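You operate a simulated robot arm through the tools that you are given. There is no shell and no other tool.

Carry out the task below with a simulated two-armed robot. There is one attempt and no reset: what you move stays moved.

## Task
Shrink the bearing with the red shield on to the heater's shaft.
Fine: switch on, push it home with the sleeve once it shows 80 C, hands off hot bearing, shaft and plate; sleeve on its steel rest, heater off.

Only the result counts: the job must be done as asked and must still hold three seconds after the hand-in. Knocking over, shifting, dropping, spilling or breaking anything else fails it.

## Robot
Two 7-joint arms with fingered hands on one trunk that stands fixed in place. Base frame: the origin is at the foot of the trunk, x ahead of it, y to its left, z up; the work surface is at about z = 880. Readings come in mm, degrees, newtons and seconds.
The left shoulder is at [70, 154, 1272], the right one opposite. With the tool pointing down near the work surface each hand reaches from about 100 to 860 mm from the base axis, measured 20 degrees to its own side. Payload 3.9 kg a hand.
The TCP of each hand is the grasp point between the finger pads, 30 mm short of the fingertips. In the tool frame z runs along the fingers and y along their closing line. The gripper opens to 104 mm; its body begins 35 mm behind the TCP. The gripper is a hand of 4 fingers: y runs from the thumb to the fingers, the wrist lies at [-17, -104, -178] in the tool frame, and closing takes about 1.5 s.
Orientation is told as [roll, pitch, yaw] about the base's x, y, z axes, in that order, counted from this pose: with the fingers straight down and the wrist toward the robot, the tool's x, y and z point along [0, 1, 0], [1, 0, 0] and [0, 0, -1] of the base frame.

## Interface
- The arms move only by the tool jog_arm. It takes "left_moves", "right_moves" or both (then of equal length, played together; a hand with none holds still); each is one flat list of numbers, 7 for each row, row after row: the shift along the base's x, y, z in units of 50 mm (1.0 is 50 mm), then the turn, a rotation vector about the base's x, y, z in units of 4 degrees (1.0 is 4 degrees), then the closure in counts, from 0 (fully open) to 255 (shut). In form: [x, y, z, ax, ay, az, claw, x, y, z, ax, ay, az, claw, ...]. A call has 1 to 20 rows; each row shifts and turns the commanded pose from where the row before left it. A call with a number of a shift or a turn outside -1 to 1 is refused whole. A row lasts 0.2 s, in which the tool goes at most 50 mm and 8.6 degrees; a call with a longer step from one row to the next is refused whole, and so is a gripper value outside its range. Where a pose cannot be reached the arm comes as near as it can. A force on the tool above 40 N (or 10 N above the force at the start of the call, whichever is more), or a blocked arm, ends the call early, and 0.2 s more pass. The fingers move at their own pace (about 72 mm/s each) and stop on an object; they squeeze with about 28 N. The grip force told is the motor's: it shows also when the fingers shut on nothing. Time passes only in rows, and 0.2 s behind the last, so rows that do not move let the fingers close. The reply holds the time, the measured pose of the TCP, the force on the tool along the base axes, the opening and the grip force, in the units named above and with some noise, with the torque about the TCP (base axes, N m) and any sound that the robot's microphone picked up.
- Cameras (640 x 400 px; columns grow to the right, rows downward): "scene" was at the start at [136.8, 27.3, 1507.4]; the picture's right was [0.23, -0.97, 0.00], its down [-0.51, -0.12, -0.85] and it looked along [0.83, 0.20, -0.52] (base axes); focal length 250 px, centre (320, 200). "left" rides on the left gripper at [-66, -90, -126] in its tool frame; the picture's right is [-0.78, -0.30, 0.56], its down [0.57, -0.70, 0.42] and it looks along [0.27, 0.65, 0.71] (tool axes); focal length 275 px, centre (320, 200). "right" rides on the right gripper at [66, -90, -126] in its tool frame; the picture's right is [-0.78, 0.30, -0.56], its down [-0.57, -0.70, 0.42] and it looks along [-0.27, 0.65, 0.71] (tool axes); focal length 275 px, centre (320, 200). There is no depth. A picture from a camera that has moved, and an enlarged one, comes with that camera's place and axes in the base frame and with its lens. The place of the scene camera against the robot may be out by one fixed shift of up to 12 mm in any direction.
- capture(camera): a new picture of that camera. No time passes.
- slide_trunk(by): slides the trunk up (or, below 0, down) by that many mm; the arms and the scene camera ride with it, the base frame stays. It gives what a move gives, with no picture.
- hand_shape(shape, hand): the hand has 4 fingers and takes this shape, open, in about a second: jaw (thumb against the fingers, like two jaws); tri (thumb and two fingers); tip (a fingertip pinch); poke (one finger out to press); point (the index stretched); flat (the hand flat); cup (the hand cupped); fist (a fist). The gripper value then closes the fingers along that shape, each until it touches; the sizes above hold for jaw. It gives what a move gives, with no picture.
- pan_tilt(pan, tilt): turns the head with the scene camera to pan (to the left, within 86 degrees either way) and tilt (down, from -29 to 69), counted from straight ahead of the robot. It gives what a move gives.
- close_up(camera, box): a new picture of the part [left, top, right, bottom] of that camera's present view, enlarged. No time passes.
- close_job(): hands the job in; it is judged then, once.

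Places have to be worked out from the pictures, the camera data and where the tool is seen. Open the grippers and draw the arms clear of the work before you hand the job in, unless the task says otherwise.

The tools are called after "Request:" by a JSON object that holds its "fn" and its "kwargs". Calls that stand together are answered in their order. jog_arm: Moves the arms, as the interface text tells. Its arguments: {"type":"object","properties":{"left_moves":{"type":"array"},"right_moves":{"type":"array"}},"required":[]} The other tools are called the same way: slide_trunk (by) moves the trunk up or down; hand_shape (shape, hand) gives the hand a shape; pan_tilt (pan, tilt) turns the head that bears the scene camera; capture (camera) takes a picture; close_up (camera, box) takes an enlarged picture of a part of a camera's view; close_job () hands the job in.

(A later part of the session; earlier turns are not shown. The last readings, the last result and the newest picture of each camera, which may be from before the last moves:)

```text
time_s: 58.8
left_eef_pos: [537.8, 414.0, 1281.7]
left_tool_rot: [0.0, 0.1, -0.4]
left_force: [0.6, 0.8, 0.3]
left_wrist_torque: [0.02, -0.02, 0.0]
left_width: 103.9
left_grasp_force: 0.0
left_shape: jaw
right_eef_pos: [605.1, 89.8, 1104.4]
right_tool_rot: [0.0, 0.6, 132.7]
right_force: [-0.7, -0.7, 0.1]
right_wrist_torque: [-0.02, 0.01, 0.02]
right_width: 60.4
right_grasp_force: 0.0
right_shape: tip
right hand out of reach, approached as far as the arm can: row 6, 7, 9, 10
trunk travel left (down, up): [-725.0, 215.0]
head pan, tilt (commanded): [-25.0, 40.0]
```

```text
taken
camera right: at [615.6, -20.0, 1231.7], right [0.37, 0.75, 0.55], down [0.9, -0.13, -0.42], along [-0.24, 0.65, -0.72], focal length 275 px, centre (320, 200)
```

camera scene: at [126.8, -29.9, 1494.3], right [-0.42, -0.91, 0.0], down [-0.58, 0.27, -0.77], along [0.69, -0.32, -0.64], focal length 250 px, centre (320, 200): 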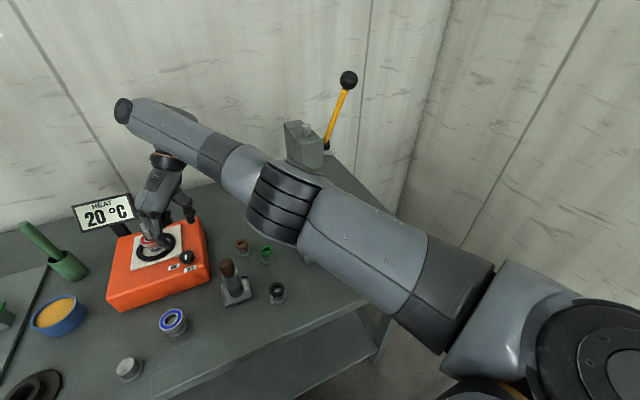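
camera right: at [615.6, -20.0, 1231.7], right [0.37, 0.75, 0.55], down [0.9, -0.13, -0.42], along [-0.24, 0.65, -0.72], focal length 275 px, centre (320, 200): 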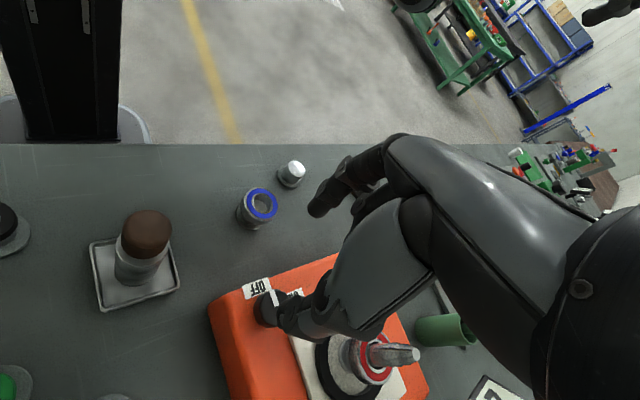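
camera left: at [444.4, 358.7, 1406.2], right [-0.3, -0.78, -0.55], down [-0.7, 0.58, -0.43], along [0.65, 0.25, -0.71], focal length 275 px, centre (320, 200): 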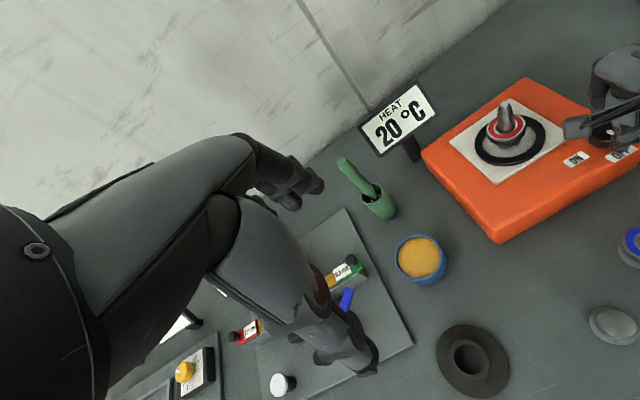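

Beyond about +112° the reach ends, so +75…+112° is the plate-clear range, which I'll use in short strokes for switching off later. For switching on (everything cold) one stroke from +100° down to about +10° will do. I return to yaw ≈ +100° and check centring.

Request:
{"fn": "jog_arm", "kwargs": {"right_moves": [0, 0, 0, 0, 0, -1, 108, 0, 0, 0, 0, 0, -1, 108, 0, 0, 0, 0, 0, -1, 108, 0, 0, 0, 0, 0, -1, 108, 0, 0, 0, 0, 0, -1, 108, 0, 0, 0, 0, 0, -1, 108, 0, 0, 0, 0, 0, -1, 108, 0, 0, 0, 0, 0, -1, 108, 0, 0, -0.5, 0, 0, 0, 108, 0, 0, -0.5, 0, 0, 0, 108]}}

Request:
{"fn": "capture", "kwargs": {"camera": "right"}}

Request:
{"fn": "close_up", "kwargs": {"camera": "right", "box": [190, 210, 350, 340]}}

Request:
{"fn": "close_up", "kwargs": {"camera": "left", "box": [460, 40, 640, 200]}}

```text
time_s: 61.0
left_eef_pos: [538.1, 415.3, 1282.9]
left_tool_rot: [0.0, 0.1, -0.3]
left_force: [0.5, 0.1, -1.2]
left_wrist_torque: [0.01, 0.0, -0.02]
left_width: 103.8
left_grasp_force: 0.0
left_shape: jaw
right_eef_pos: [615.0, 96.5, 1060.9]
right_tool_rot: [0.1, 0.5, 120.6]
right_force: [-0.3, 0.3, -0.2]
right_wrist_torque: [0.03, 0.02, -0.01]
right_width: 60.1
right_grasp_force: 0.0
right_shape: tip
right hand out of reach, approached as far as the arm can: row 2, 3, 4, 5, 6, 7, 8
trunk travel left (down, up): [-725.0, 215.0]
head pan, tilt (commanded): [-25.0, 40.0]
```

```text
taken
camera right: at [604.1, -14.8, 1187.2], right [0.52, 0.66, 0.55], down [0.85, -0.32, -0.42], along [-0.1, 0.69, -0.72], focal length 275 px, centre (320, 200)
```

right: 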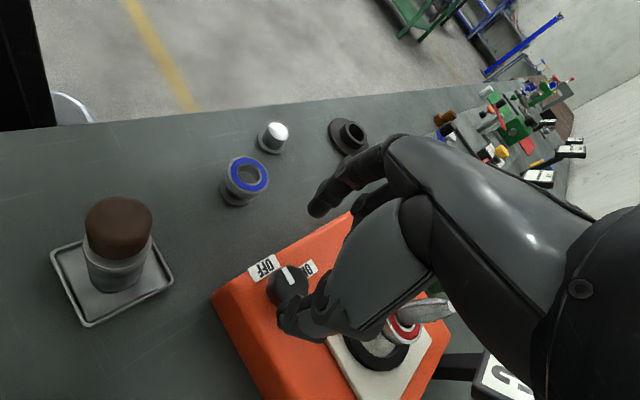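

```text
3.08 times, centred on (270, 275) of right
camera zoom: at [604.1, -14.8, 1187.2], right [0.52, 0.66, 0.55], down [0.85, -0.32, -0.42], along [-0.1, 0.69, -0.72], focal length 847 px, centre (474, -31)
```

zoom: 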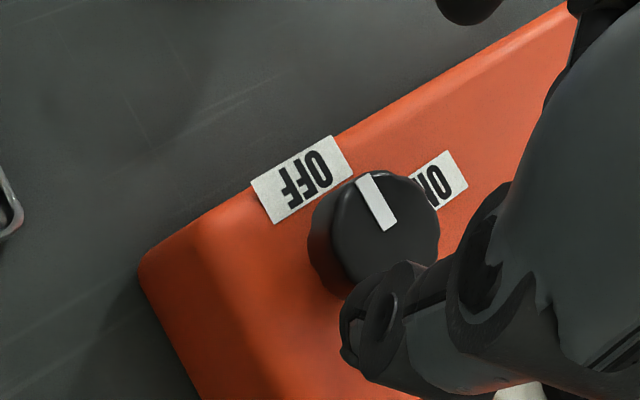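

```text
2.50 times, centred on (550, 120) of left
camera zoom: at [447.2, 350.5, 1407.3], right [-0.3, -0.77, -0.56], down [-0.7, 0.58, -0.42], along [0.65, 0.26, -0.71], focal length 688 px, centre (-255, 400)
```

zoom: 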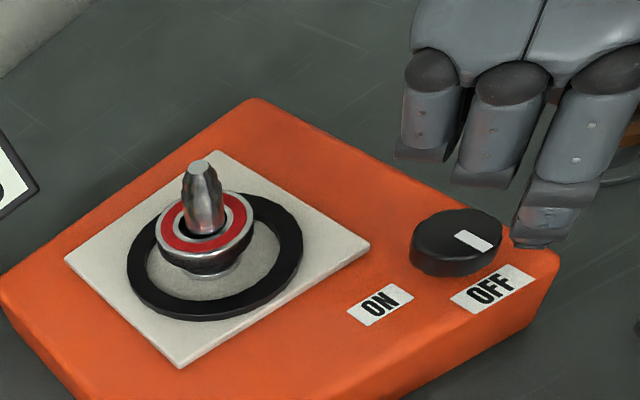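

The arm is stuck at full stretch; I raise slightly, rotate further back toward smaller yaw, and check where it lands.

Request:
{"fn": "jog_arm", "kwargs": {"right_moves": [-0.2, -0.2, 0.3, 0, 0, -1, 108, -0.2, -0.2, 0.3, 0, 0, -1, 108, 0, 0, 0, 0, 0, -1, 108, 0, 0, 0, 0, 0, -1, 108, 0, 0, 0, 0, 0, -1, 108]}}

Request:
{"fn": "capture", "kwargs": {"camera": "scene"}}

```text
time_s: 62.2
left_eef_pos: [537.9, 414.6, 1282.1]
left_tool_rot: [0.0, 0.1, -0.3]
left_force: [-1.0, 0.3, -0.1]
left_wrist_torque: [0.03, 0.01, -0.01]
left_width: 103.5
left_grasp_force: 0.1
left_shape: jaw
right_eef_pos: [608.1, 118.6, 1063.1]
right_tool_rot: [-0.7, 0.7, 117.2]
right_force: [-0.2, -1.0, -0.1]
right_wrist_torque: [-0.01, -0.01, -0.01]
right_width: 60.0
right_grasp_force: 0.1
right_shape: tip
right hand out of reach, approached as far as the arm can: row 1, 2, 3, 4, 5
trunk travel left (down, up): [-725.0, 215.0]
head pan, tilt (commanded): [-25.0, 40.0]
```

```text
taken
camera scene: at [126.7, -29.8, 1494.4], right [-0.42, -0.91, 0.0], down [-0.58, 0.27, -0.77], along [0.69, -0.32, -0.64], focal length 250 px, centre (320, 200)
```

scene: 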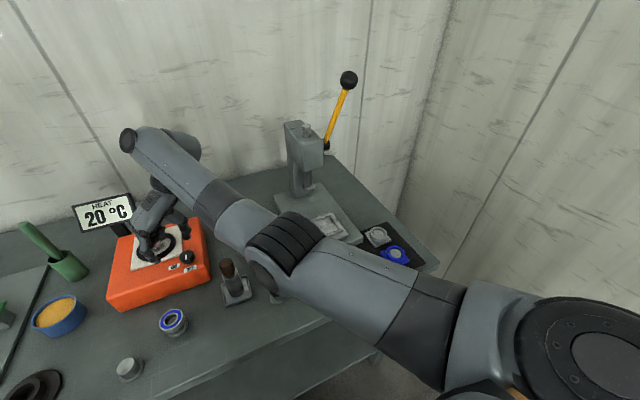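

The IK is caught in a bad corner. I retreat up and to the right along the way I came (toward [668, −72, 1220], yaw ~57°), where the arm was comfortable.

Request:
{"fn": "jog_arm", "kwargs": {"right_moves": [0, -0.2, 0.7, 0, 0, -1, 108, 0.1, -0.4, 0.7, 0, 0, -1, 108, 0.2, -0.6, 0.6, 0, 0, -1, 108, 0.25, -0.7, 0.5, 0, 0, -1, 108, 0.25, -0.7, 0.3, 0, 0, -1, 108, 0.25, -0.7, 0, 0, 0, -1, 108]}}

Request:
{"fn": "capture", "kwargs": {"camera": "scene"}}

```text
time_s: 63.6
left_eef_pos: [538.3, 413.4, 1282.7]
left_tool_rot: [0.0, 0.1, -0.4]
left_force: [0.0, -0.5, 0.1]
left_wrist_torque: [0.02, 0.0, 0.0]
left_width: 103.8
left_grasp_force: 0.1
left_shape: jaw
right_eef_pos: [662.4, -46.6, 1204.2]
right_tool_rot: [-0.6, 0.7, 93.3]
right_force: [0.0, 0.0, -0.1]
right_wrist_torque: [0.01, 0.02, 0.02]
right_width: 60.2
right_grasp_force: 0.1
right_shape: tip
trunk travel left (down, up): [-725.0, 215.0]
head pan, tilt (commanded): [-25.0, 40.0]
```

```text
taken
camera scene: at [127.0, -30.9, 1494.3], right [-0.42, -0.91, 0.0], down [-0.58, 0.27, -0.77], along [0.69, -0.32, -0.64], focal length 250 px, centre (320, 200)
```

scene: 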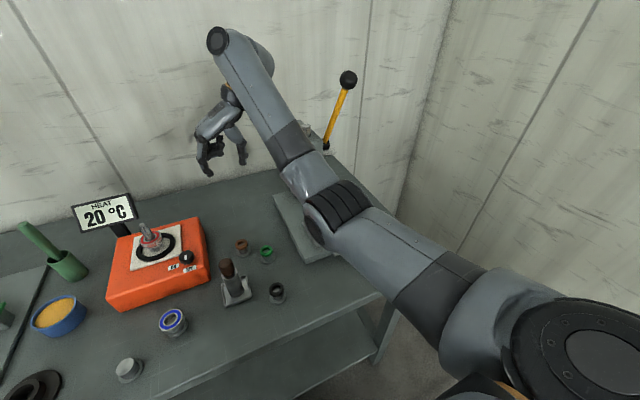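

Unstuck, and everything on the table is unchanged. I go over the knob again at yaw ≈ +85° and stop at z≈1060 to check centring.

Request:
{"fn": "jog_arm", "kwargs": {"right_moves": [-0.124, 0.596, -0.576, 0, 0, -0.4, 108, -0.124, 0.596, -0.576, 0, 0, -0.4, 108, -0.124, 0.596, -0.576, 0, 0, -0.4, 108, -0.124, 0.596, -0.576, 0, 0, -0.4, 108, -0.124, 0.596, -0.576, 0, 0, -0.4, 108]}}

Request:
{"fn": "capture", "kwargs": {"camera": "right"}}

Request:
{"fn": "close_up", "kwargs": {"camera": "right", "box": [190, 210, 350, 340]}}

Request:
{"fn": "close_up", "kwargs": {"camera": "left", "box": [460, 40, 640, 200]}}

```text
time_s: 64.8
left_eef_pos: [537.1, 416.5, 1281.3]
left_tool_rot: [-0.1, 0.0, -0.5]
left_force: [0.6, 0.5, -0.2]
left_wrist_torque: [0.0, -0.01, 0.0]
left_width: 103.3
left_grasp_force: 0.0
left_shape: jaw
right_eef_pos: [629.7, 104.9, 1058.0]
right_tool_rot: [-0.6, 0.8, 85.3]
right_force: [-0.3, 0.5, 0.1]
right_wrist_torque: [-0.01, 0.01, 0.01]
right_width: 60.2
right_grasp_force: 0.2
right_shape: tip
trunk travel left (down, up): [-725.0, 215.0]
head pan, tilt (commanded): [-25.0, 40.0]
```

```text
taken
camera right: at [555.2, 23.1, 1184.1], right [0.79, 0.24, 0.56], down [0.52, -0.75, -0.41], along [0.32, 0.61, -0.72], focal length 275 px, centre (320, 200)
```

right: 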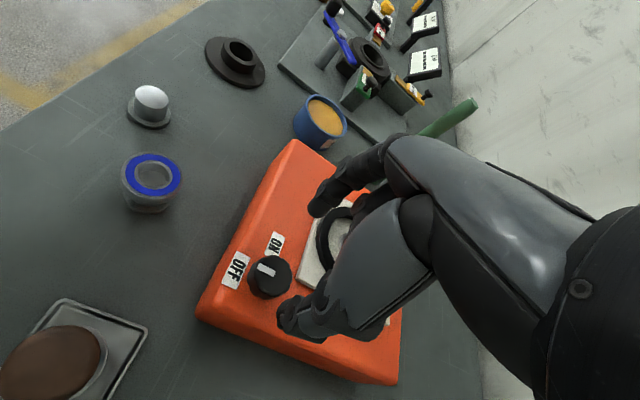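

```text
3.08 times, centred on (270, 275) of right
camera zoom: at [555.2, 23.1, 1184.1], right [0.79, 0.24, 0.56], down [0.52, -0.75, -0.41], along [0.32, 0.61, -0.72], focal length 847 px, centre (474, -31)
```

zoom: 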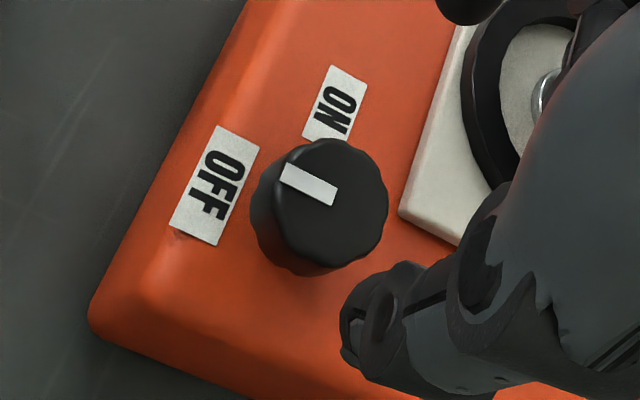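

```text
2.50 times, centred on (550, 120) of left
camera zoom: at [446.5, 351.8, 1407.2], right [-0.3, -0.77, -0.56], down [-0.7, 0.58, -0.42], along [0.65, 0.26, -0.71], focal length 688 px, centre (-255, 400)
```

zoom: 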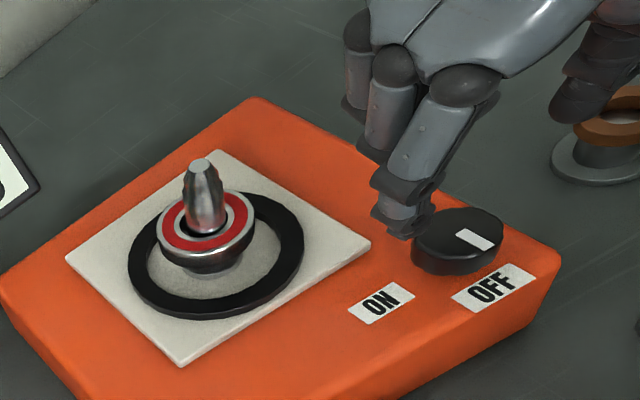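

Centred to within ~1.5 mm. I lower to z≈1012 and check that the neighbouring curled fingers stay above the plate's edge.

Request:
{"fn": "jog_arm", "kwargs": {"right_moves": [0.016, -0.028, -0.46, 0, 0, 0, 108, 0, 0, -0.46, 0, 0, 0, 108]}}

Request:
{"fn": "close_up", "kwargs": {"camera": "left", "box": [500, 60, 640, 180]}}

Request:
{"fn": "close_up", "kwargs": {"camera": "right", "box": [210, 200, 370, 330]}}

```text
time_s: 65.4
left_eef_pos: [537.7, 416.1, 1282.6]
left_tool_rot: [-0.1, 0.2, -0.4]
left_force: [-0.1, 0.0, -0.2]
left_wrist_torque: [0.03, -0.01, 0.0]
left_width: 103.7
left_grasp_force: 0.1
left_shape: jaw
right_eef_pos: [629.0, 103.6, 1012.4]
right_tool_rot: [-0.6, 0.8, 85.3]
right_force: [-0.5, -0.7, 0.2]
right_wrist_torque: [-0.01, -0.03, 0.01]
right_width: 60.3
right_grasp_force: 0.0
right_shape: tip
trunk travel left (down, up): [-725.0, 215.0]
head pan, tilt (commanded): [-25.0, 40.0]
```

```text
3.33 times, centred on (570, 120) of left
camera zoom: at [446.9, 350.8, 1407.3], right [-0.3, -0.77, -0.56], down [-0.7, 0.58, -0.42], along [0.65, 0.26, -0.71], focal length 918 px, centre (-513, 467)
```

zoom: 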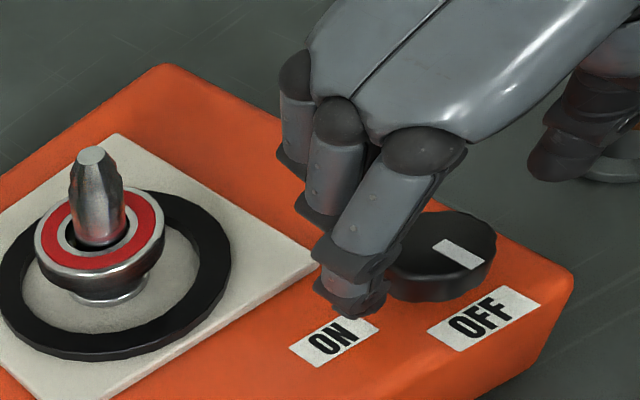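

```text
3.08 times, centred on (290, 265) of right
camera zoom: at [555.7, 21.2, 1139.1], right [0.79, 0.24, 0.56], down [0.52, -0.75, -0.41], along [0.32, 0.61, -0.72], focal length 847 px, centre (412, 0)
```

zoom: 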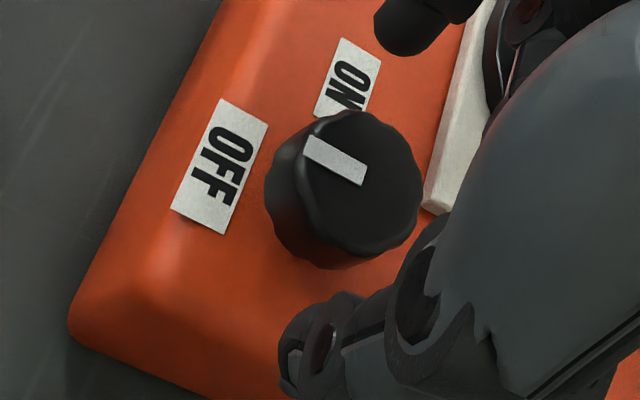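

The index is beside the cap and the other fingers are well above the plate. I lower to z≈994 and pinch.

Request:
{"fn": "jog_arm", "kwargs": {"right_moves": [-0.01, 0, -0.36, 0, 0, 0, 108, 0, 0, 0, 0, 0, 0, 255, 0, 0, 0, 0, 0, 0, 255, 0, 0, 0, 0, 0, 0, 255, 0, 0, 0, 0, 0, 0, 255, 0, 0, 0, 0, 0, 0, 255]}}

Request:
{"fn": "close_up", "kwargs": {"camera": "left", "box": [500, 60, 640, 180]}}

Request:
{"fn": "close_up", "kwargs": {"camera": "right", "box": [210, 180, 370, 310]}}

```text
time_s: 66.8
left_eef_pos: [537.5, 415.5, 1281.4]
left_tool_rot: [0.0, -0.1, -0.4]
left_force: [0.3, -0.7, 0.1]
left_wrist_torque: [-0.01, -0.02, 0.03]
left_width: 103.5
left_grasp_force: 0.1
left_shape: jaw
right_eef_pos: [630.3, 104.0, 996.0]
right_tool_rot: [-0.7, 0.8, 85.3]
right_force: [-3.6, -1.5, -3.7]
right_wrist_torque: [-0.03, 0.05, -0.13]
right_width: 27.5
right_grasp_force: 27.6
right_shape: tip
trunk travel left (down, up): [-725.0, 215.0]
head pan, tilt (commanded): [-25.0, 40.0]
```

```text
3.33 times, centred on (570, 120) of left
camera zoom: at [446.4, 350.5, 1407.5], right [-0.3, -0.77, -0.56], down [-0.7, 0.58, -0.42], along [0.65, 0.26, -0.71], focal length 918 px, centre (-513, 467)
```

zoom: 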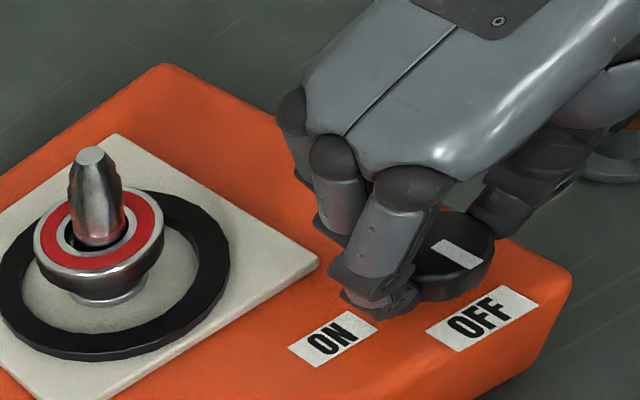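

```text
3.08 times, centred on (290, 245) of right
camera zoom: at [555.4, 21.0, 1121.0], right [0.79, 0.24, 0.56], down [0.52, -0.75, -0.41], along [0.32, 0.61, -0.72], focal length 847 px, centre (412, 62)
```

zoom: 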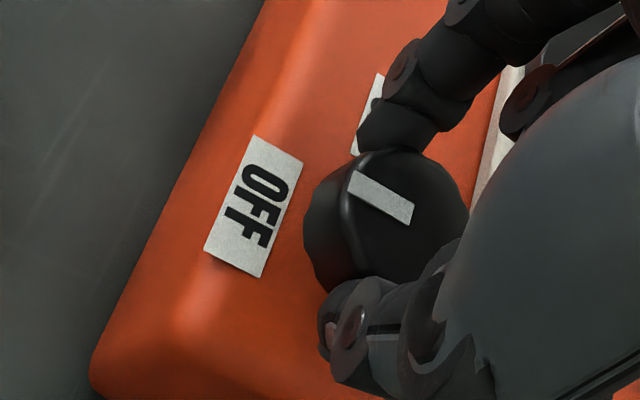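

The cap is pinched. I rotate −32° first and check for drift or excess force.

Request:
{"fn": "jog_arm", "kwargs": {"right_moves": [0, 0, 0, 0, 0, -1, 255, 0, 0, 0, 0, 0, -1, 255, 0, 0, 0, 0, 0, -1, 255, 0, 0, 0, 0, 0, -1, 255, 0, 0, 0, 0, 0, -1, 255, 0, 0, 0, 0, 0, -1, 255, 0, 0, 0, 0, 0, -1, 255, 0, 0, 0, 0, 0, -1, 255]}}

Request:
{"fn": "close_up", "kwargs": {"camera": "left", "box": [500, 60, 640, 180]}}

Request:
{"fn": "close_up", "kwargs": {"camera": "left", "box": [340, 60, 460, 180]}}

```text
time_s: 68.6
left_eef_pos: [536.9, 416.8, 1281.1]
left_tool_rot: [-0.1, 0.0, -0.5]
left_force: [0.6, -0.9, 0.6]
left_wrist_torque: [0.0, 0.0, 0.0]
left_width: 104.0
left_grasp_force: 0.0
left_shape: jaw
right_eef_pos: [630.4, 103.6, 995.6]
right_tool_rot: [-0.6, 0.7, 53.2]
right_force: [-12.0, 8.0, -8.5]
right_wrist_torque: [0.2, 0.21, 0.04]
right_width: 27.0
right_grasp_force: 28.1
right_shape: tip
trunk travel left (down, up): [-725.0, 215.0]
head pan, tilt (commanded): [-25.0, 40.0]
```

```text
3.33 times, centred on (570, 120) of left
camera zoom: at [445.8, 352.3, 1407.2], right [-0.3, -0.77, -0.56], down [-0.7, 0.58, -0.43], along [0.65, 0.26, -0.71], focal length 918 px, centre (-513, 467)
```

zoom: 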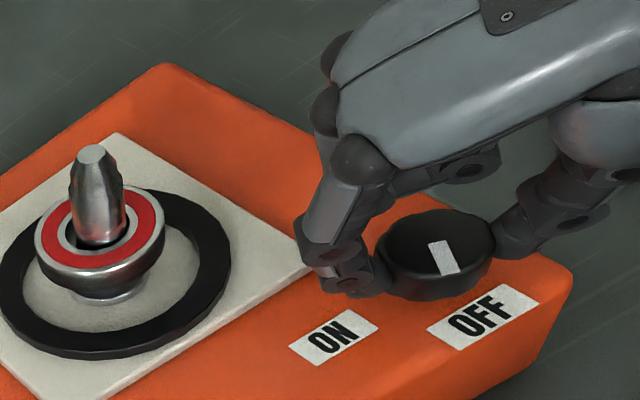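

```text
3.33 times, centred on (400, 120) of left
camera zoom: at [445.8, 352.3, 1407.2], right [-0.3, -0.77, -0.56], down [-0.7, 0.58, -0.43], along [0.65, 0.26, -0.71], focal length 918 px, centre (53, 467)
```

zoom: 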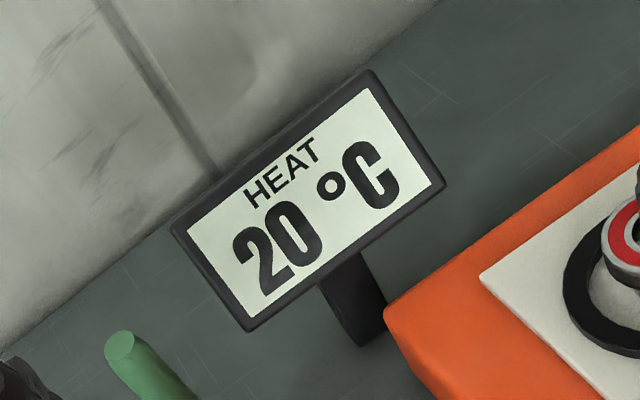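

The knob follows the hand (mark now between OFF and ON), with moderate forces. I continue another −20° watching the plate's corner.

Request:
{"fn": "jog_arm", "kwargs": {"right_moves": [0, 0, 0, 0, 0, -1, 255, 0, 0, 0, 0, 0, -1, 255, 0, 0, 0, 0, 0, -1, 255, 0, 0, 0, 0, 0, -1, 255, 0, 0, 0, 0, 0, -1, 255]}}

Request:
{"fn": "close_up", "kwargs": {"camera": "left", "box": [500, 60, 640, 180]}}

Request:
{"fn": "close_up", "kwargs": {"camera": "right", "box": [210, 150, 370, 310]}}

Request:
{"fn": "close_up", "kwargs": {"camera": "left", "box": [340, 60, 460, 180]}}

```text
time_s: 69.8
left_eef_pos: [535.8, 417.0, 1281.5]
left_tool_rot: [-0.1, 0.0, -0.4]
left_force: [0.4, 0.0, 0.8]
left_wrist_torque: [0.0, -0.01, 0.0]
left_width: 103.8
left_grasp_force: 0.1
left_shape: jaw
right_eef_pos: [629.5, 104.0, 995.5]
right_tool_rot: [-0.7, 0.7, 33.3]
right_force: [-11.6, 6.4, -8.7]
right_wrist_torque: [0.15, 0.26, 0.08]
right_width: 26.3
right_grasp_force: 27.6
right_shape: tip
trunk travel left (down, up): [-725.0, 215.0]
head pan, tilt (commanded): [-25.0, 40.0]
```

```text
3.33 times, centred on (570, 120) of left
camera zoom: at [445.0, 352.9, 1407.4], right [-0.3, -0.77, -0.56], down [-0.7, 0.58, -0.43], along [0.65, 0.26, -0.71], focal length 918 px, centre (-513, 467)
```

zoom: 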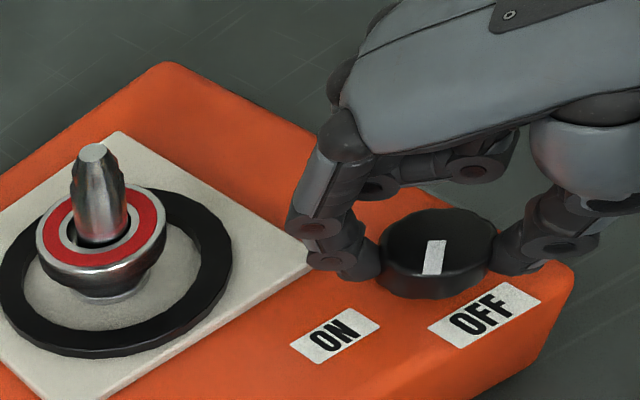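

```text
2.50 times, centred on (290, 230) of right
camera zoom: at [518.2, 111.8, 1121.4], right [0.68, -0.48, 0.56], down [-0.27, -0.87, -0.41], along [0.68, 0.12, -0.72], focal length 688 px, centre (395, 125)
```

zoom: 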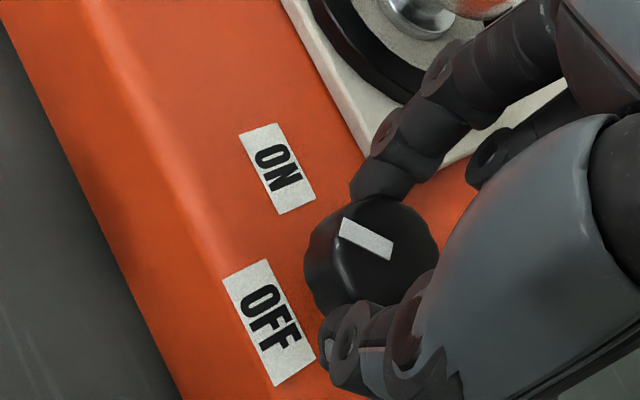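

```text
3.33 times, centred on (400, 120) of left
camera zoom: at [445.0, 352.9, 1407.4], right [-0.3, -0.77, -0.56], down [-0.7, 0.58, -0.43], along [0.65, 0.26, -0.71], focal length 918 px, centre (53, 467)
```

zoom: 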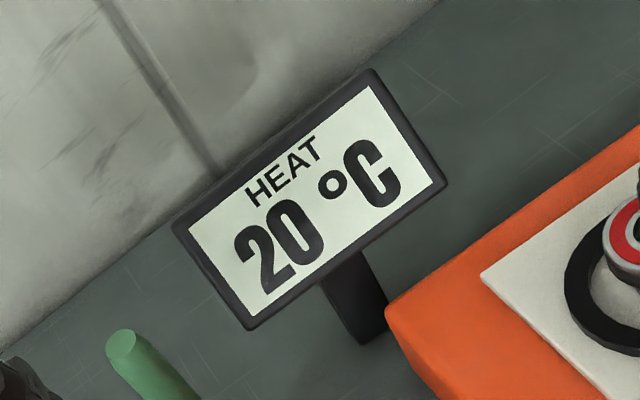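

The mark is now at ~126°, ON is at ~98°. I continue another −28°.

Request:
{"fn": "jog_arm", "kwargs": {"right_moves": [0, 0, 0, 0, 0, -1, 255, 0, 0, 0, 0, 0, -1, 255, 0, 0, 0, 0, 0, -1, 255, 0, 0, 0, 0, 0, -1, 255, 0, 0, 0, 0, 0, -1, 255, 0, 0, 0, 0, 0, -1, 255, 0, 0, 0, 0, 0, -1, 255]}}

Request:
{"fn": "close_up", "kwargs": {"camera": "left", "box": [500, 60, 640, 180]}}

Request:
{"fn": "close_up", "kwargs": {"camera": "right", "box": [210, 150, 370, 310]}}

Request:
{"fn": "close_up", "kwargs": {"camera": "left", "box": [340, 60, 460, 180]}}

```text
time_s: 71.4
left_eef_pos: [533.7, 422.6, 1280.8]
left_tool_rot: [-0.3, -0.1, -0.4]
left_force: [0.3, 0.4, -0.4]
left_wrist_torque: [0.02, -0.01, 0.02]
left_width: 103.7
left_grasp_force: 0.0
left_shape: jaw
right_eef_pos: [632.4, 102.2, 995.0]
right_tool_rot: [-1.3, 0.5, 5.0]
right_force: [-12.4, 21.3, 0.2]
right_wrist_torque: [0.43, 0.47, 0.0]
right_width: 26.7
right_grasp_force: 28.0
right_shape: tip
trunk travel left (down, up): [-725.0, 215.0]
head pan, tilt (commanded): [-25.0, 40.0]
```

```text
3.33 times, centred on (570, 120) of left
camera zoom: at [443.0, 357.0, 1407.0], right [-0.3, -0.78, -0.55], down [-0.7, 0.58, -0.43], along [0.65, 0.26, -0.71], focal length 918 px, centre (-513, 467)
```

zoom: 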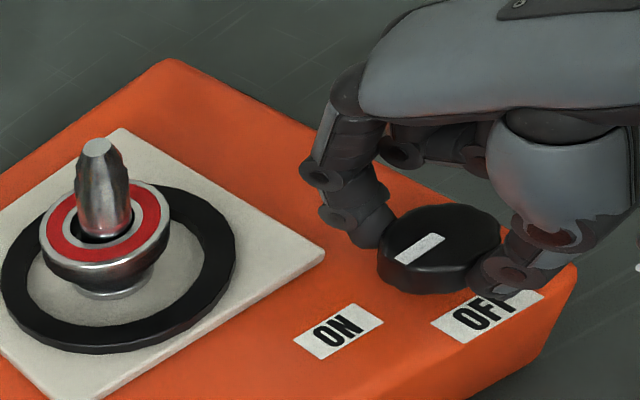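

```text
2.50 times, centred on (290, 230) of right
camera zoom: at [536.1, 162.0, 1120.0], right [0.37, -0.73, 0.57], down [-0.65, -0.64, -0.41], along [0.66, -0.22, -0.71], focal length 688 px, centre (395, 125)
```

zoom: 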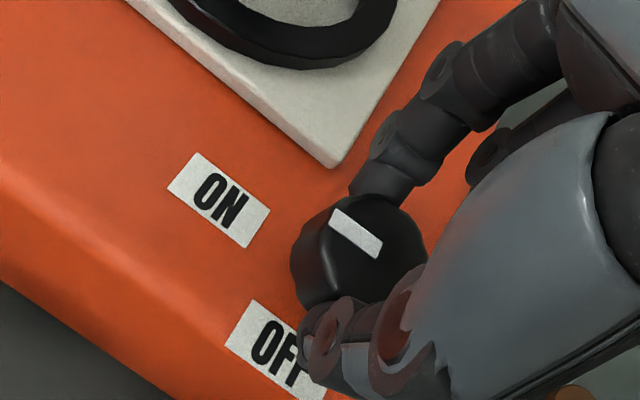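

```text
3.33 times, centred on (400, 120) of left
camera zoom: at [443.0, 357.0, 1407.0], right [-0.3, -0.78, -0.55], down [-0.7, 0.58, -0.43], along [0.65, 0.26, -0.71], focal length 918 px, centre (53, 467)
```

zoom: 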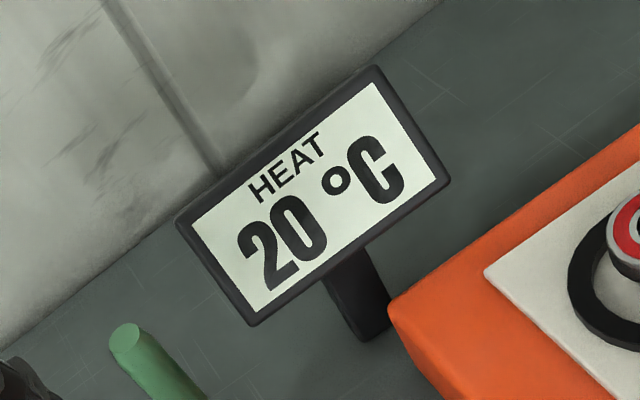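

The mark is now at ON (~92–98°). Side force has grown to ~25 N, so I check the arm's surroundings in the scene view before releasing.

Request:
{"fn": "capture", "kwargs": {"camera": "scene"}}

```text
taken
camera scene: at [122.9, -21.3, 1495.0], right [-0.42, -0.91, 0.0], down [-0.58, 0.27, -0.77], along [0.7, -0.32, -0.64], focal length 250 px, centre (320, 200)
```

scene: 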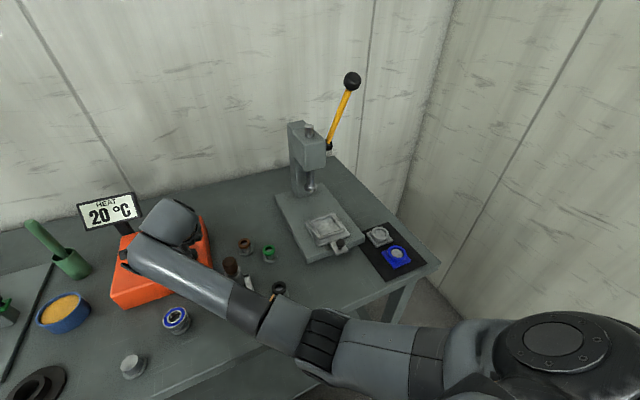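

No contact with the sleeve or rings is visible. I open the pinch gently and lift straight up.

Request:
{"fn": "jog_arm", "kwargs": {"right_moves": [0, 0, 0, 0, 0, 0, 200, 0, 0, 0, 0, 0, 0, 150, 0, 0, 0, 0, 0, 0, 108, 0, 0, 0.3, 0, 0, 0, 108, 0, 0, 0.5, 0, 0, 0, 108, 0, 0, 0.6, 0, 0, 0, 108]}}

Request:
{"fn": "close_up", "kwargs": {"camera": "left", "box": [340, 60, 460, 180]}}

Request:
{"fn": "close_up", "kwargs": {"camera": "left", "box": [500, 60, 640, 180]}}

Request:
{"fn": "capture", "kwargs": {"camera": "right"}}

```text
time_s: 73.0
left_eef_pos: [538.6, 416.5, 1282.5]
left_tool_rot: [-0.1, 0.2, -0.4]
left_force: [-0.2, 0.8, -0.6]
left_wrist_torque: [-0.02, -0.01, -0.03]
left_width: 104.0
left_grasp_force: 0.1
left_shape: jaw
right_eef_pos: [644.2, 75.7, 1058.9]
right_tool_rot: [-2.9, 0.5, 3.5]
right_force: [0.3, 0.0, 0.5]
right_wrist_torque: [0.0, 0.0, 0.01]
right_width: 59.2
right_grasp_force: 0.0
right_shape: tip
trunk travel left (down, up): [-725.0, 215.0]
head pan, tilt (commanded): [-25.0, 40.0]
stopped in row 6 (right hand): the arm was blocked; the commanded pose is now the measured one
```

```text
3.33 times, centred on (400, 120) of left
camera zoom: at [446.3, 351.8, 1407.2], right [-0.3, -0.77, -0.56], down [-0.7, 0.58, -0.42], along [0.65, 0.26, -0.71], focal length 918 px, centre (53, 467)
```

zoom: 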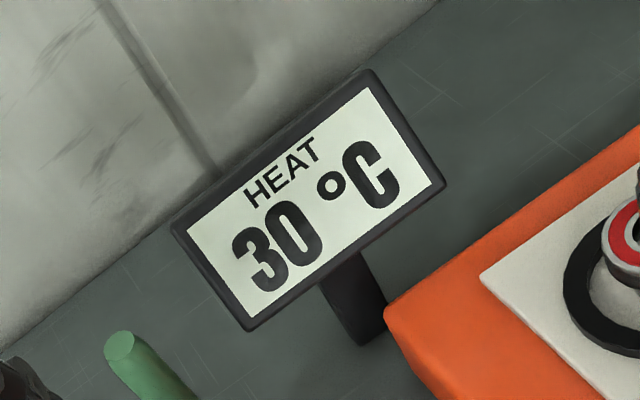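

```text
3.33 times, centred on (570, 120) of left
camera zoom: at [446.3, 351.8, 1407.2], right [-0.3, -0.77, -0.56], down [-0.7, 0.58, -0.42], along [0.65, 0.26, -0.71], focal length 918 px, centre (-513, 467)
```

zoom: 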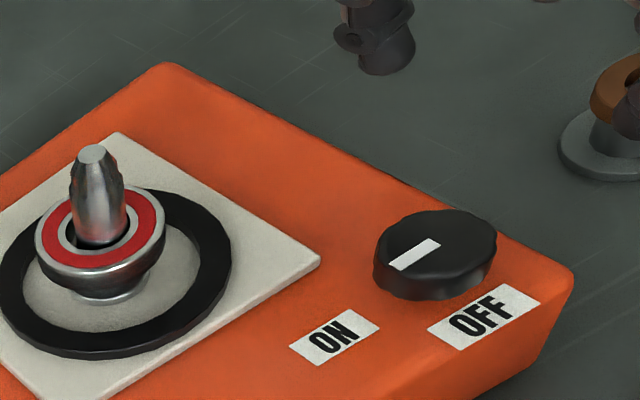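

```text
taken
camera right: at [548.7, 142.7, 1182.3], right [0.34, -0.73, 0.59], down [-0.67, -0.63, -0.39], along [0.66, -0.26, -0.7], focal length 275 px, centre (320, 200)
```

right: 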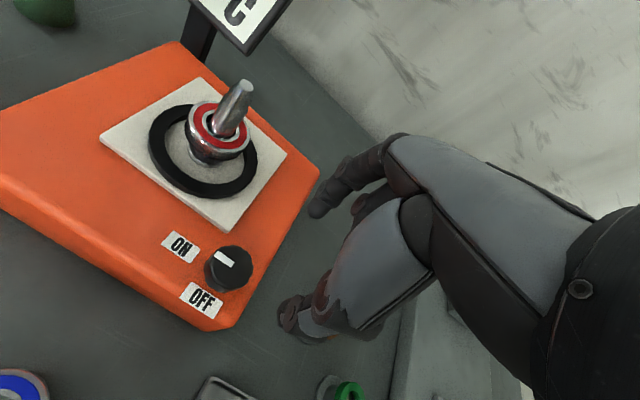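

The heater is ON: 30 °C already, rising quickly. The left hand (jaw, open) is in a good posture to take the sleeve, so I send it above the sleeve at [541, 14] while the right hand retreats up to the right with growing yaw.

Request:
{"fn": "jog_arm", "kwargs": {"left_moves": [0, -0.8, 0, 0, 0, 0, 0, 0, -0.8, 0, 0, 0, 0, 0, 0, -0.8, 0, 0, 0, 0, 0, 0.01, -0.806, -0.54, 0, 0, 0, 0, 0.01, -0.806, -0.54, 0, 0, 0, 0, 0.01, -0.806, -0.54, 0, 0, 0, 0, 0.01, -0.806, -0.54, 0, 0, 0, 0, 0.01, -0.806, -0.54, 0, 0, 0, 0, 0.01, -0.806, -0.54, 0, 0, 0, 0, 0.01, -0.806, -0.54, 0, 0, 0, 0], "right_moves": [0.06, -0.4, 0.4, 0, 0, 1, 108, 0.06, -0.4, 0.4, 0, 0, 1, 108, 0.06, -0.4, 0.4, 0, 0, 1, 108, 0.06, -0.4, 0.4, 0, 0, 1, 108, 0.06, -0.4, 0.4, 0, 0, 1, 108, 0.06, -0.4, 0.4, 0, 0, 1, 108, 0.06, -0.4, 0.4, 0, 0, 1, 108, 0.06, -0.4, 0.4, 0, 0, 1, 108, 0, 0, 0, 0, 0, 1, 108, 0, 0, 0, 0, 0, 1, 108]}}

Request:
{"fn": "capture", "kwargs": {"camera": "left"}}

Request:
{"fn": "capture", "kwargs": {"camera": "scene"}}

Request:
{"fn": "capture", "kwargs": {"camera": "right"}}

```text
time_s: 75.2
left_eef_pos: [542.2, 11.9, 1093.0]
left_tool_rot: [0.1, 0.0, -0.5]
left_force: [0.7, -0.6, -0.6]
left_wrist_torque: [0.05, 0.01, 0.03]
left_width: 104.1
left_grasp_force: 0.1
left_shape: jaw
right_eef_pos: [666.6, -84.6, 1219.9]
right_tool_rot: [-2.6, 0.5, 43.7]
right_force: [-0.2, 0.3, -0.1]
right_wrist_torque: [0.02, -0.01, -0.02]
right_width: 59.3
right_grasp_force: 0.0
right_shape: tip
trunk travel left (down, up): [-725.0, 215.0]
head pan, tilt (commanded): [-25.0, 40.0]
```

```text
taken
camera left: at [449.9, -52.7, 1218.3], right [-0.3, -0.77, -0.56], down [-0.7, 0.58, -0.42], along [0.65, 0.26, -0.71], focal length 275 px, centre (320, 200)
```

left: 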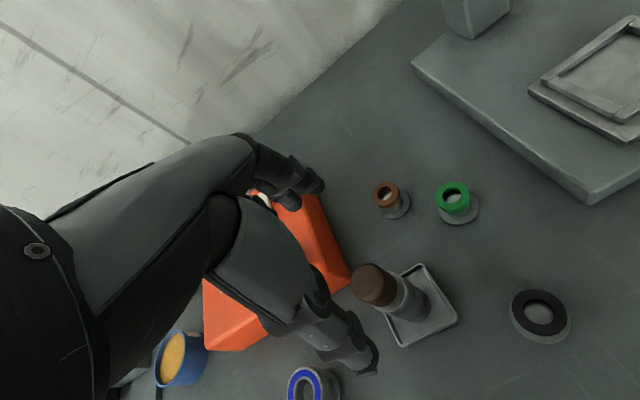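

```text
taken
camera scene: at [127.0, -31.2, 1494.3], right [-0.42, -0.91, 0.0], down [-0.58, 0.27, -0.77], along [0.69, -0.32, -0.64], focal length 250 px, centre (320, 200)
```

scene: 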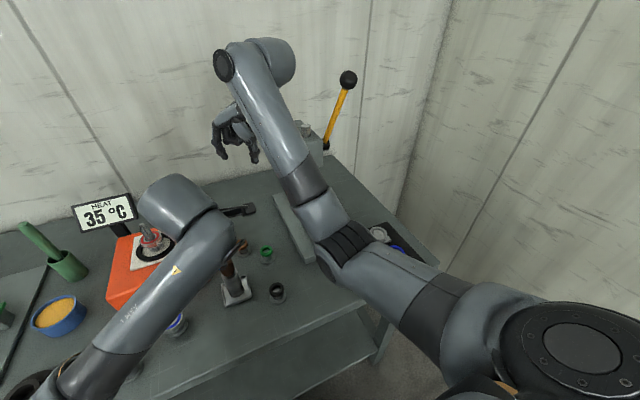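

```text
taken
camera right: at [551.5, -93.7, 1342.7], right [0.74, -0.34, 0.59], down [-0.1, -0.91, -0.39], along [0.67, 0.23, -0.71], focal length 275 px, centre (320, 200)
```

right: 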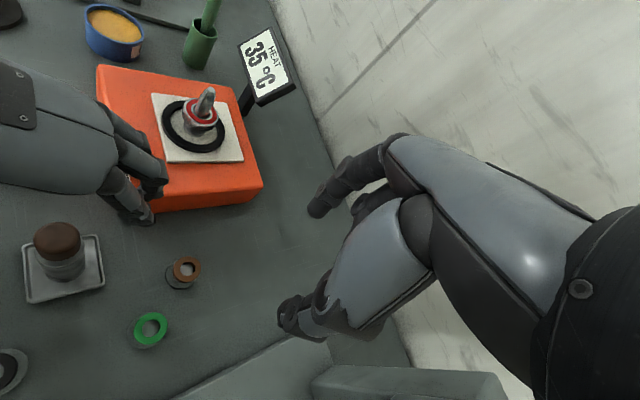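

35 °C — it climbs ~2.3 °C/s, so I have ~19 s. I refine the sleeve handle's position from the left camera.

Request:
{"fn": "close_up", "kwargs": {"camera": "left", "box": [330, 240, 470, 360]}}

Request:
{"fn": "close_up", "kwargs": {"camera": "right", "box": [10, 200, 130, 310]}}

```text
3.33 times, centred on (400, 300) of left
camera zoom: at [449.9, -52.7, 1218.3], right [-0.3, -0.77, -0.56], down [-0.7, 0.58, -0.42], along [0.65, 0.26, -0.71], focal length 918 px, centre (53, -133)
```

zoom: 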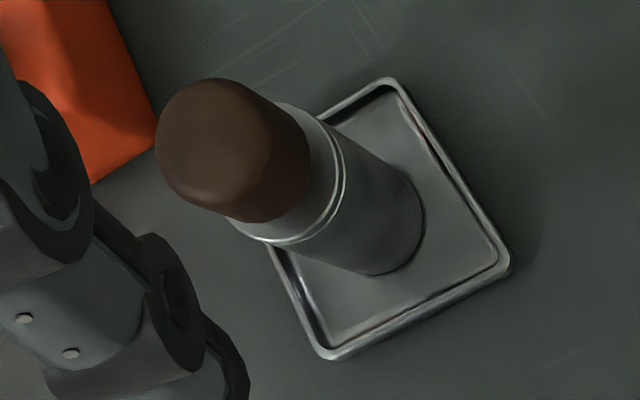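

```text
3.64 times, centred on (70, 255) of right
camera zoom: at [551.5, -93.7, 1342.7], right [0.74, -0.34, 0.59], down [-0.1, -0.91, -0.39], along [0.67, 0.23, -0.71], focal length 1001 px, centre (1229, 0)
```

zoom: 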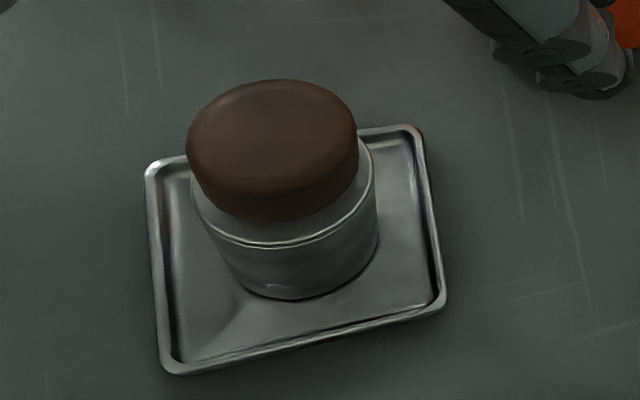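

Handle axis is about [−2.3, +2.3] mm from the TCP. I shift, lower to z≈997 around the handle and close.

Request:
{"fn": "jog_arm", "kwargs": {"left_moves": [-0.046, 0.046, -0.95, 0, 0, 0, 0, 0, 0, -0.95, 0, 0, 0, 0, 0, 0, 0, 0, 0, 0, 0]}}

Request:
{"fn": "close_up", "kwargs": {"camera": "left", "box": [260, 190, 420, 330]}}

Request:
{"fn": "close_up", "kwargs": {"camera": "right", "box": [0, 130, 190, 310]}}

```text
time_s: 76.0
left_eef_pos: [539.6, 18.1, 997.4]
left_tool_rot: [0.0, 0.0, -0.4]
left_force: [0.1, 0.4, -0.2]
left_wrist_torque: [0.04, 0.0, -0.02]
left_width: 103.8
left_grasp_force: 0.0
left_shape: jaw
right_eef_pos: [665.7, -81.5, 1219.9]
right_tool_rot: [-2.7, 0.5, 43.7]
right_force: [-0.4, -0.3, 0.2]
right_wrist_torque: [0.02, 0.01, -0.01]
right_width: 59.4
right_grasp_force: 0.2
right_shape: tip
trunk travel left (down, up): [-725.0, 215.0]
head pan, tilt (commanded): [-25.0, 40.0]
```

```text
2.86 times, centred on (340, 260) of left
camera zoom: at [447.0, -47.3, 1123.1], right [-0.3, -0.77, -0.56], down [-0.7, 0.58, -0.42], along [0.65, 0.26, -0.71], focal length 786 px, centre (263, 29)
```

zoom: 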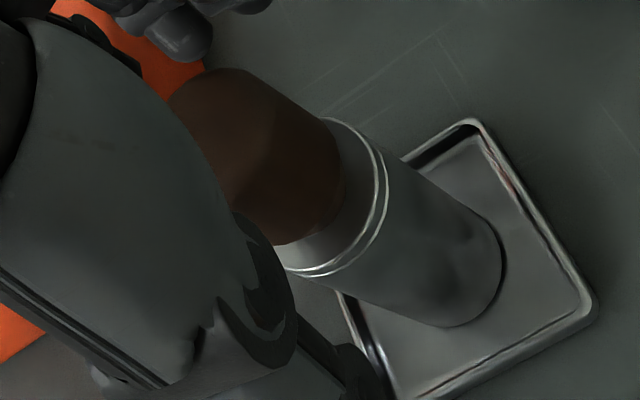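

```text
2.22 times, centred on (95, 220) of right
camera zoom: at [550.9, -91.1, 1343.1], right [0.74, -0.33, 0.59], down [-0.1, -0.91, -0.39], along [0.67, 0.23, -0.71], focal length 612 px, centre (820, 156)
```

zoom: 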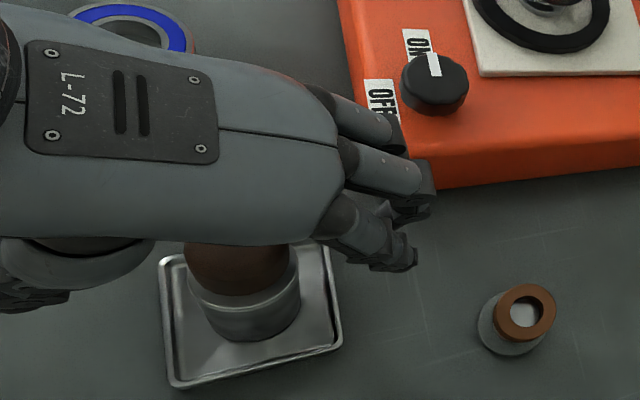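

The handle sits about [−1.5, −3] mm from the TCP. I make that correction and close the hand on the handle.

Request:
{"fn": "jog_arm", "kwargs": {"left_moves": [-0.03, -0.055, 0, 0, 0, 0, 0, 0, 0, 0, 0, 0, 0, 255, 0, 0, 0, 0, 0, 0, 255, 0, 0, 0, 0, 0, 0, 255, 0, 0, 0, 0, 0, 0, 255, 0, 0, 0, 0, 0, 0, 255, 0, 0, 0, 0, 0, 0, 255, 0, 0, 0, 0, 0, 0, 255]}}

Request:
{"fn": "close_up", "kwargs": {"camera": "left", "box": [230, 180, 420, 340]}}

Request:
{"fn": "capture", "kwargs": {"camera": "right"}}

```text
time_s: 77.8
left_eef_pos: [537.3, 14.4, 996.9]
left_tool_rot: [0.1, 0.0, -0.3]
left_force: [0.8, 0.0, -0.4]
left_wrist_torque: [0.01, -0.08, 0.03]
left_width: 23.1
left_grasp_force: 28.2
left_shape: jaw
right_eef_pos: [665.5, -80.6, 1219.6]
right_tool_rot: [-2.7, 0.4, 43.8]
right_force: [-0.7, 0.7, 0.3]
right_wrist_torque: [0.0, -0.03, -0.03]
right_width: 59.5
right_grasp_force: 0.1
right_shape: tip
trunk travel left (down, up): [-725.0, 215.0]
head pan, tilt (commanded): [-25.0, 40.0]
```

```text
2.50 times, centred on (325, 260) of left
camera zoom: at [446.4, -50.4, 1123.1], right [-0.3, -0.77, -0.56], down [-0.7, 0.58, -0.42], along [0.65, 0.26, -0.71], focal length 688 px, centre (308, 50)
```

zoom: 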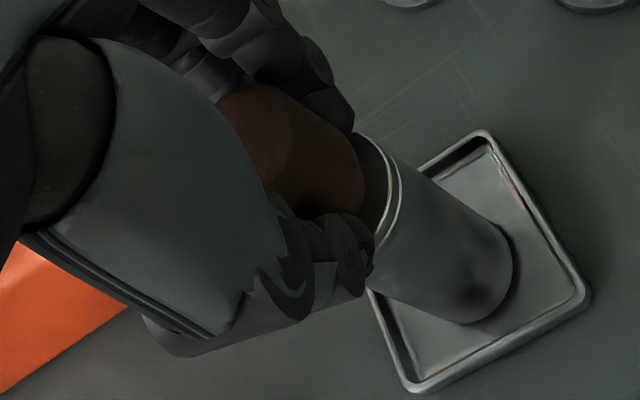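

```text
taken
camera right: at [551.2, -91.1, 1342.9], right [0.74, -0.33, 0.59], down [-0.1, -0.91, -0.39], along [0.67, 0.23, -0.71], focal length 275 px, centre (320, 200)
```

right: 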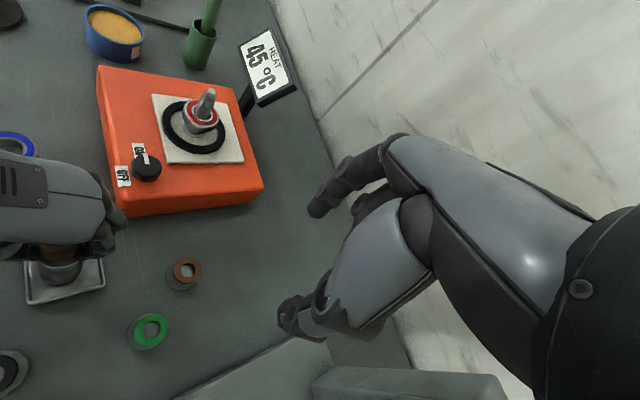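

The sleeve handle is gripped (28 N), display 45 °C. I lift it straight up, then carry it over to above the shaft at [710, 180].

Request:
{"fn": "jog_arm", "kwargs": {"left_moves": [0, 0, 0.3, 0, 0, 0, 255, 0, 0, 0.8, 0, 0, 0, 255, 0, 0, 0.9, 0, 0, 0, 255, 0, 0, 0.95, 0, 0, 0, 255, 0, 0, 0.9, 0, 0, 0, 255, 0.575, 0.552, 0, 0, 0, 0, 255, 0.575, 0.552, 0, 0, 0, 0, 255, 0.575, 0.552, 0, 0, 0, 0, 255, 0.575, 0.552, 0, 0, 0, 0, 255, 0.575, 0.552, 0, 0, 0, 0, 255, 0.575, 0.552, 0, 0, 0, 0, 255, 0, 0, 0, 0, 0, 0, 255]}}

Request:
{"fn": "capture", "kwargs": {"camera": "left"}}

Request:
{"fn": "capture", "kwargs": {"camera": "right"}}

Request:
{"fn": "capture", "kwargs": {"camera": "scene"}}

```text
time_s: 80.4
left_eef_pos: [707.4, 179.0, 1191.0]
left_tool_rot: [0.1, 0.2, -0.3]
left_force: [-0.5, -1.2, -2.7]
left_wrist_torque: [0.0, -0.01, 0.03]
left_width: 23.1
left_grasp_force: 27.9
left_shape: jaw
right_eef_pos: [666.1, -80.5, 1220.4]
right_tool_rot: [-2.6, 0.5, 43.7]
right_force: [0.2, -0.3, 0.3]
right_wrist_torque: [0.05, 0.0, 0.01]
right_width: 59.5
right_grasp_force: 0.0
right_shape: tip
trunk travel left (down, up): [-725.0, 215.0]
head pan, tilt (commanded): [-25.0, 40.0]
```

```text
taken
camera left: at [617.1, 114.8, 1315.8], right [-0.3, -0.77, -0.56], down [-0.7, 0.58, -0.42], along [0.65, 0.26, -0.71], focal length 275 px, centre (320, 200)
```

left: 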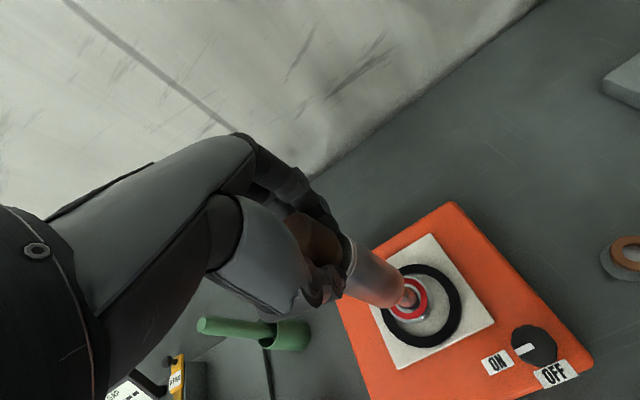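

```text
taken
camera right: at [551.2, -91.1, 1342.9], right [0.74, -0.33, 0.59], down [-0.1, -0.91, -0.39], along [0.67, 0.23, -0.71], focal length 275 px, centre (320, 200)
```

right: 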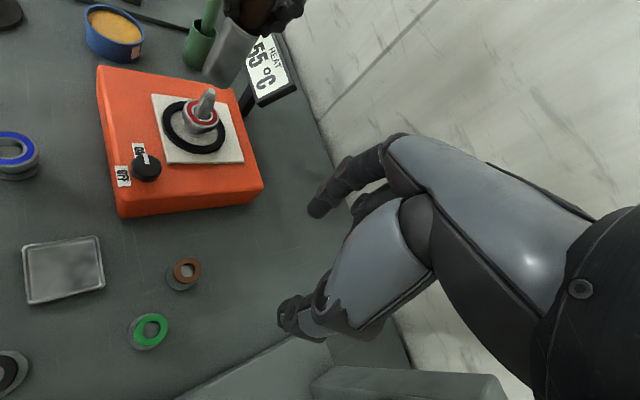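

```text
taken
camera scene: at [126.8, -28.9, 1494.4], right [-0.42, -0.91, 0.0], down [-0.58, 0.27, -0.77], along [0.69, -0.32, -0.64], focal length 250 px, centre (320, 200)
```

scene: 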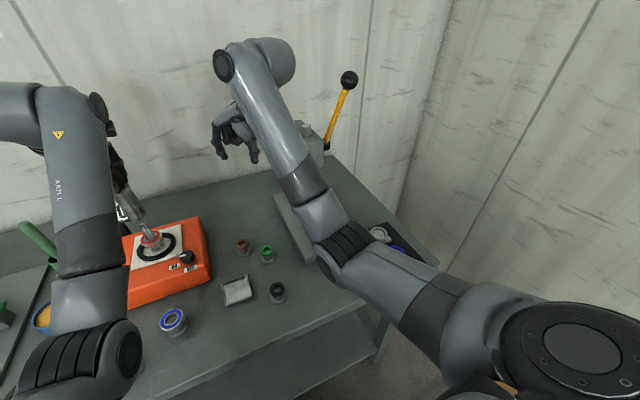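

55 °C. I check the alignment of the sleeve's bottom with the shaft tip from both cameras.

Request:
{"fn": "close_up", "kwargs": {"camera": "left", "box": [300, 210, 470, 360]}}

Request:
{"fn": "close_up", "kwargs": {"camera": "right", "box": [140, 0, 300, 170]}}

Request:
{"fn": "close_up", "kwargs": {"camera": "scene", "box": [95, 140, 215, 270]}}

```text
2.67 times, centred on (385, 285) of left
camera zoom: at [617.1, 114.8, 1315.8], right [-0.3, -0.77, -0.56], down [-0.7, 0.58, -0.42], along [0.65, 0.26, -0.71], focal length 734 px, centre (147, -27)
```

zoom: 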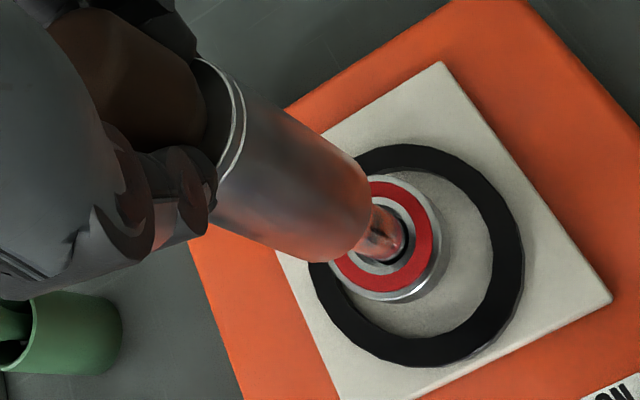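

```text
2.35 times, centred on (220, 85) of right
camera zoom: at [551.2, -91.1, 1342.9], right [0.74, -0.33, 0.59], down [-0.1, -0.91, -0.39], along [0.67, 0.23, -0.71], focal length 648 px, centre (555, 471)
```

zoom: 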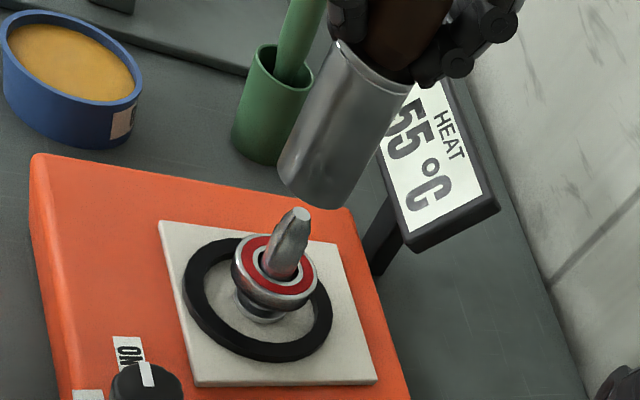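

```text
3.08 times, centred on (155, 205) of scene
camera zoom: at [126.8, -28.9, 1494.4], right [-0.42, -0.91, 0.0], down [-0.58, 0.27, -0.77], along [0.69, -0.32, -0.64], focal length 768 px, centre (828, 185)
```

zoom: 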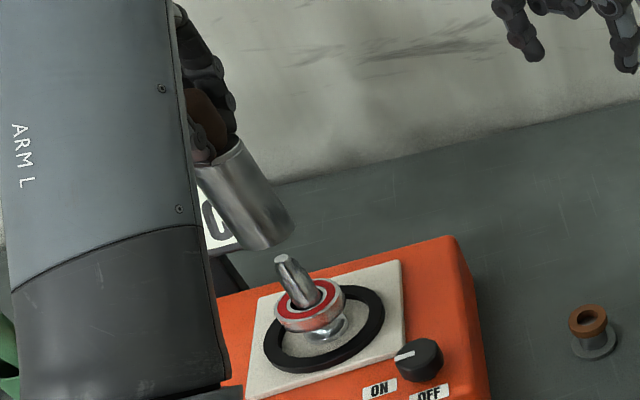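

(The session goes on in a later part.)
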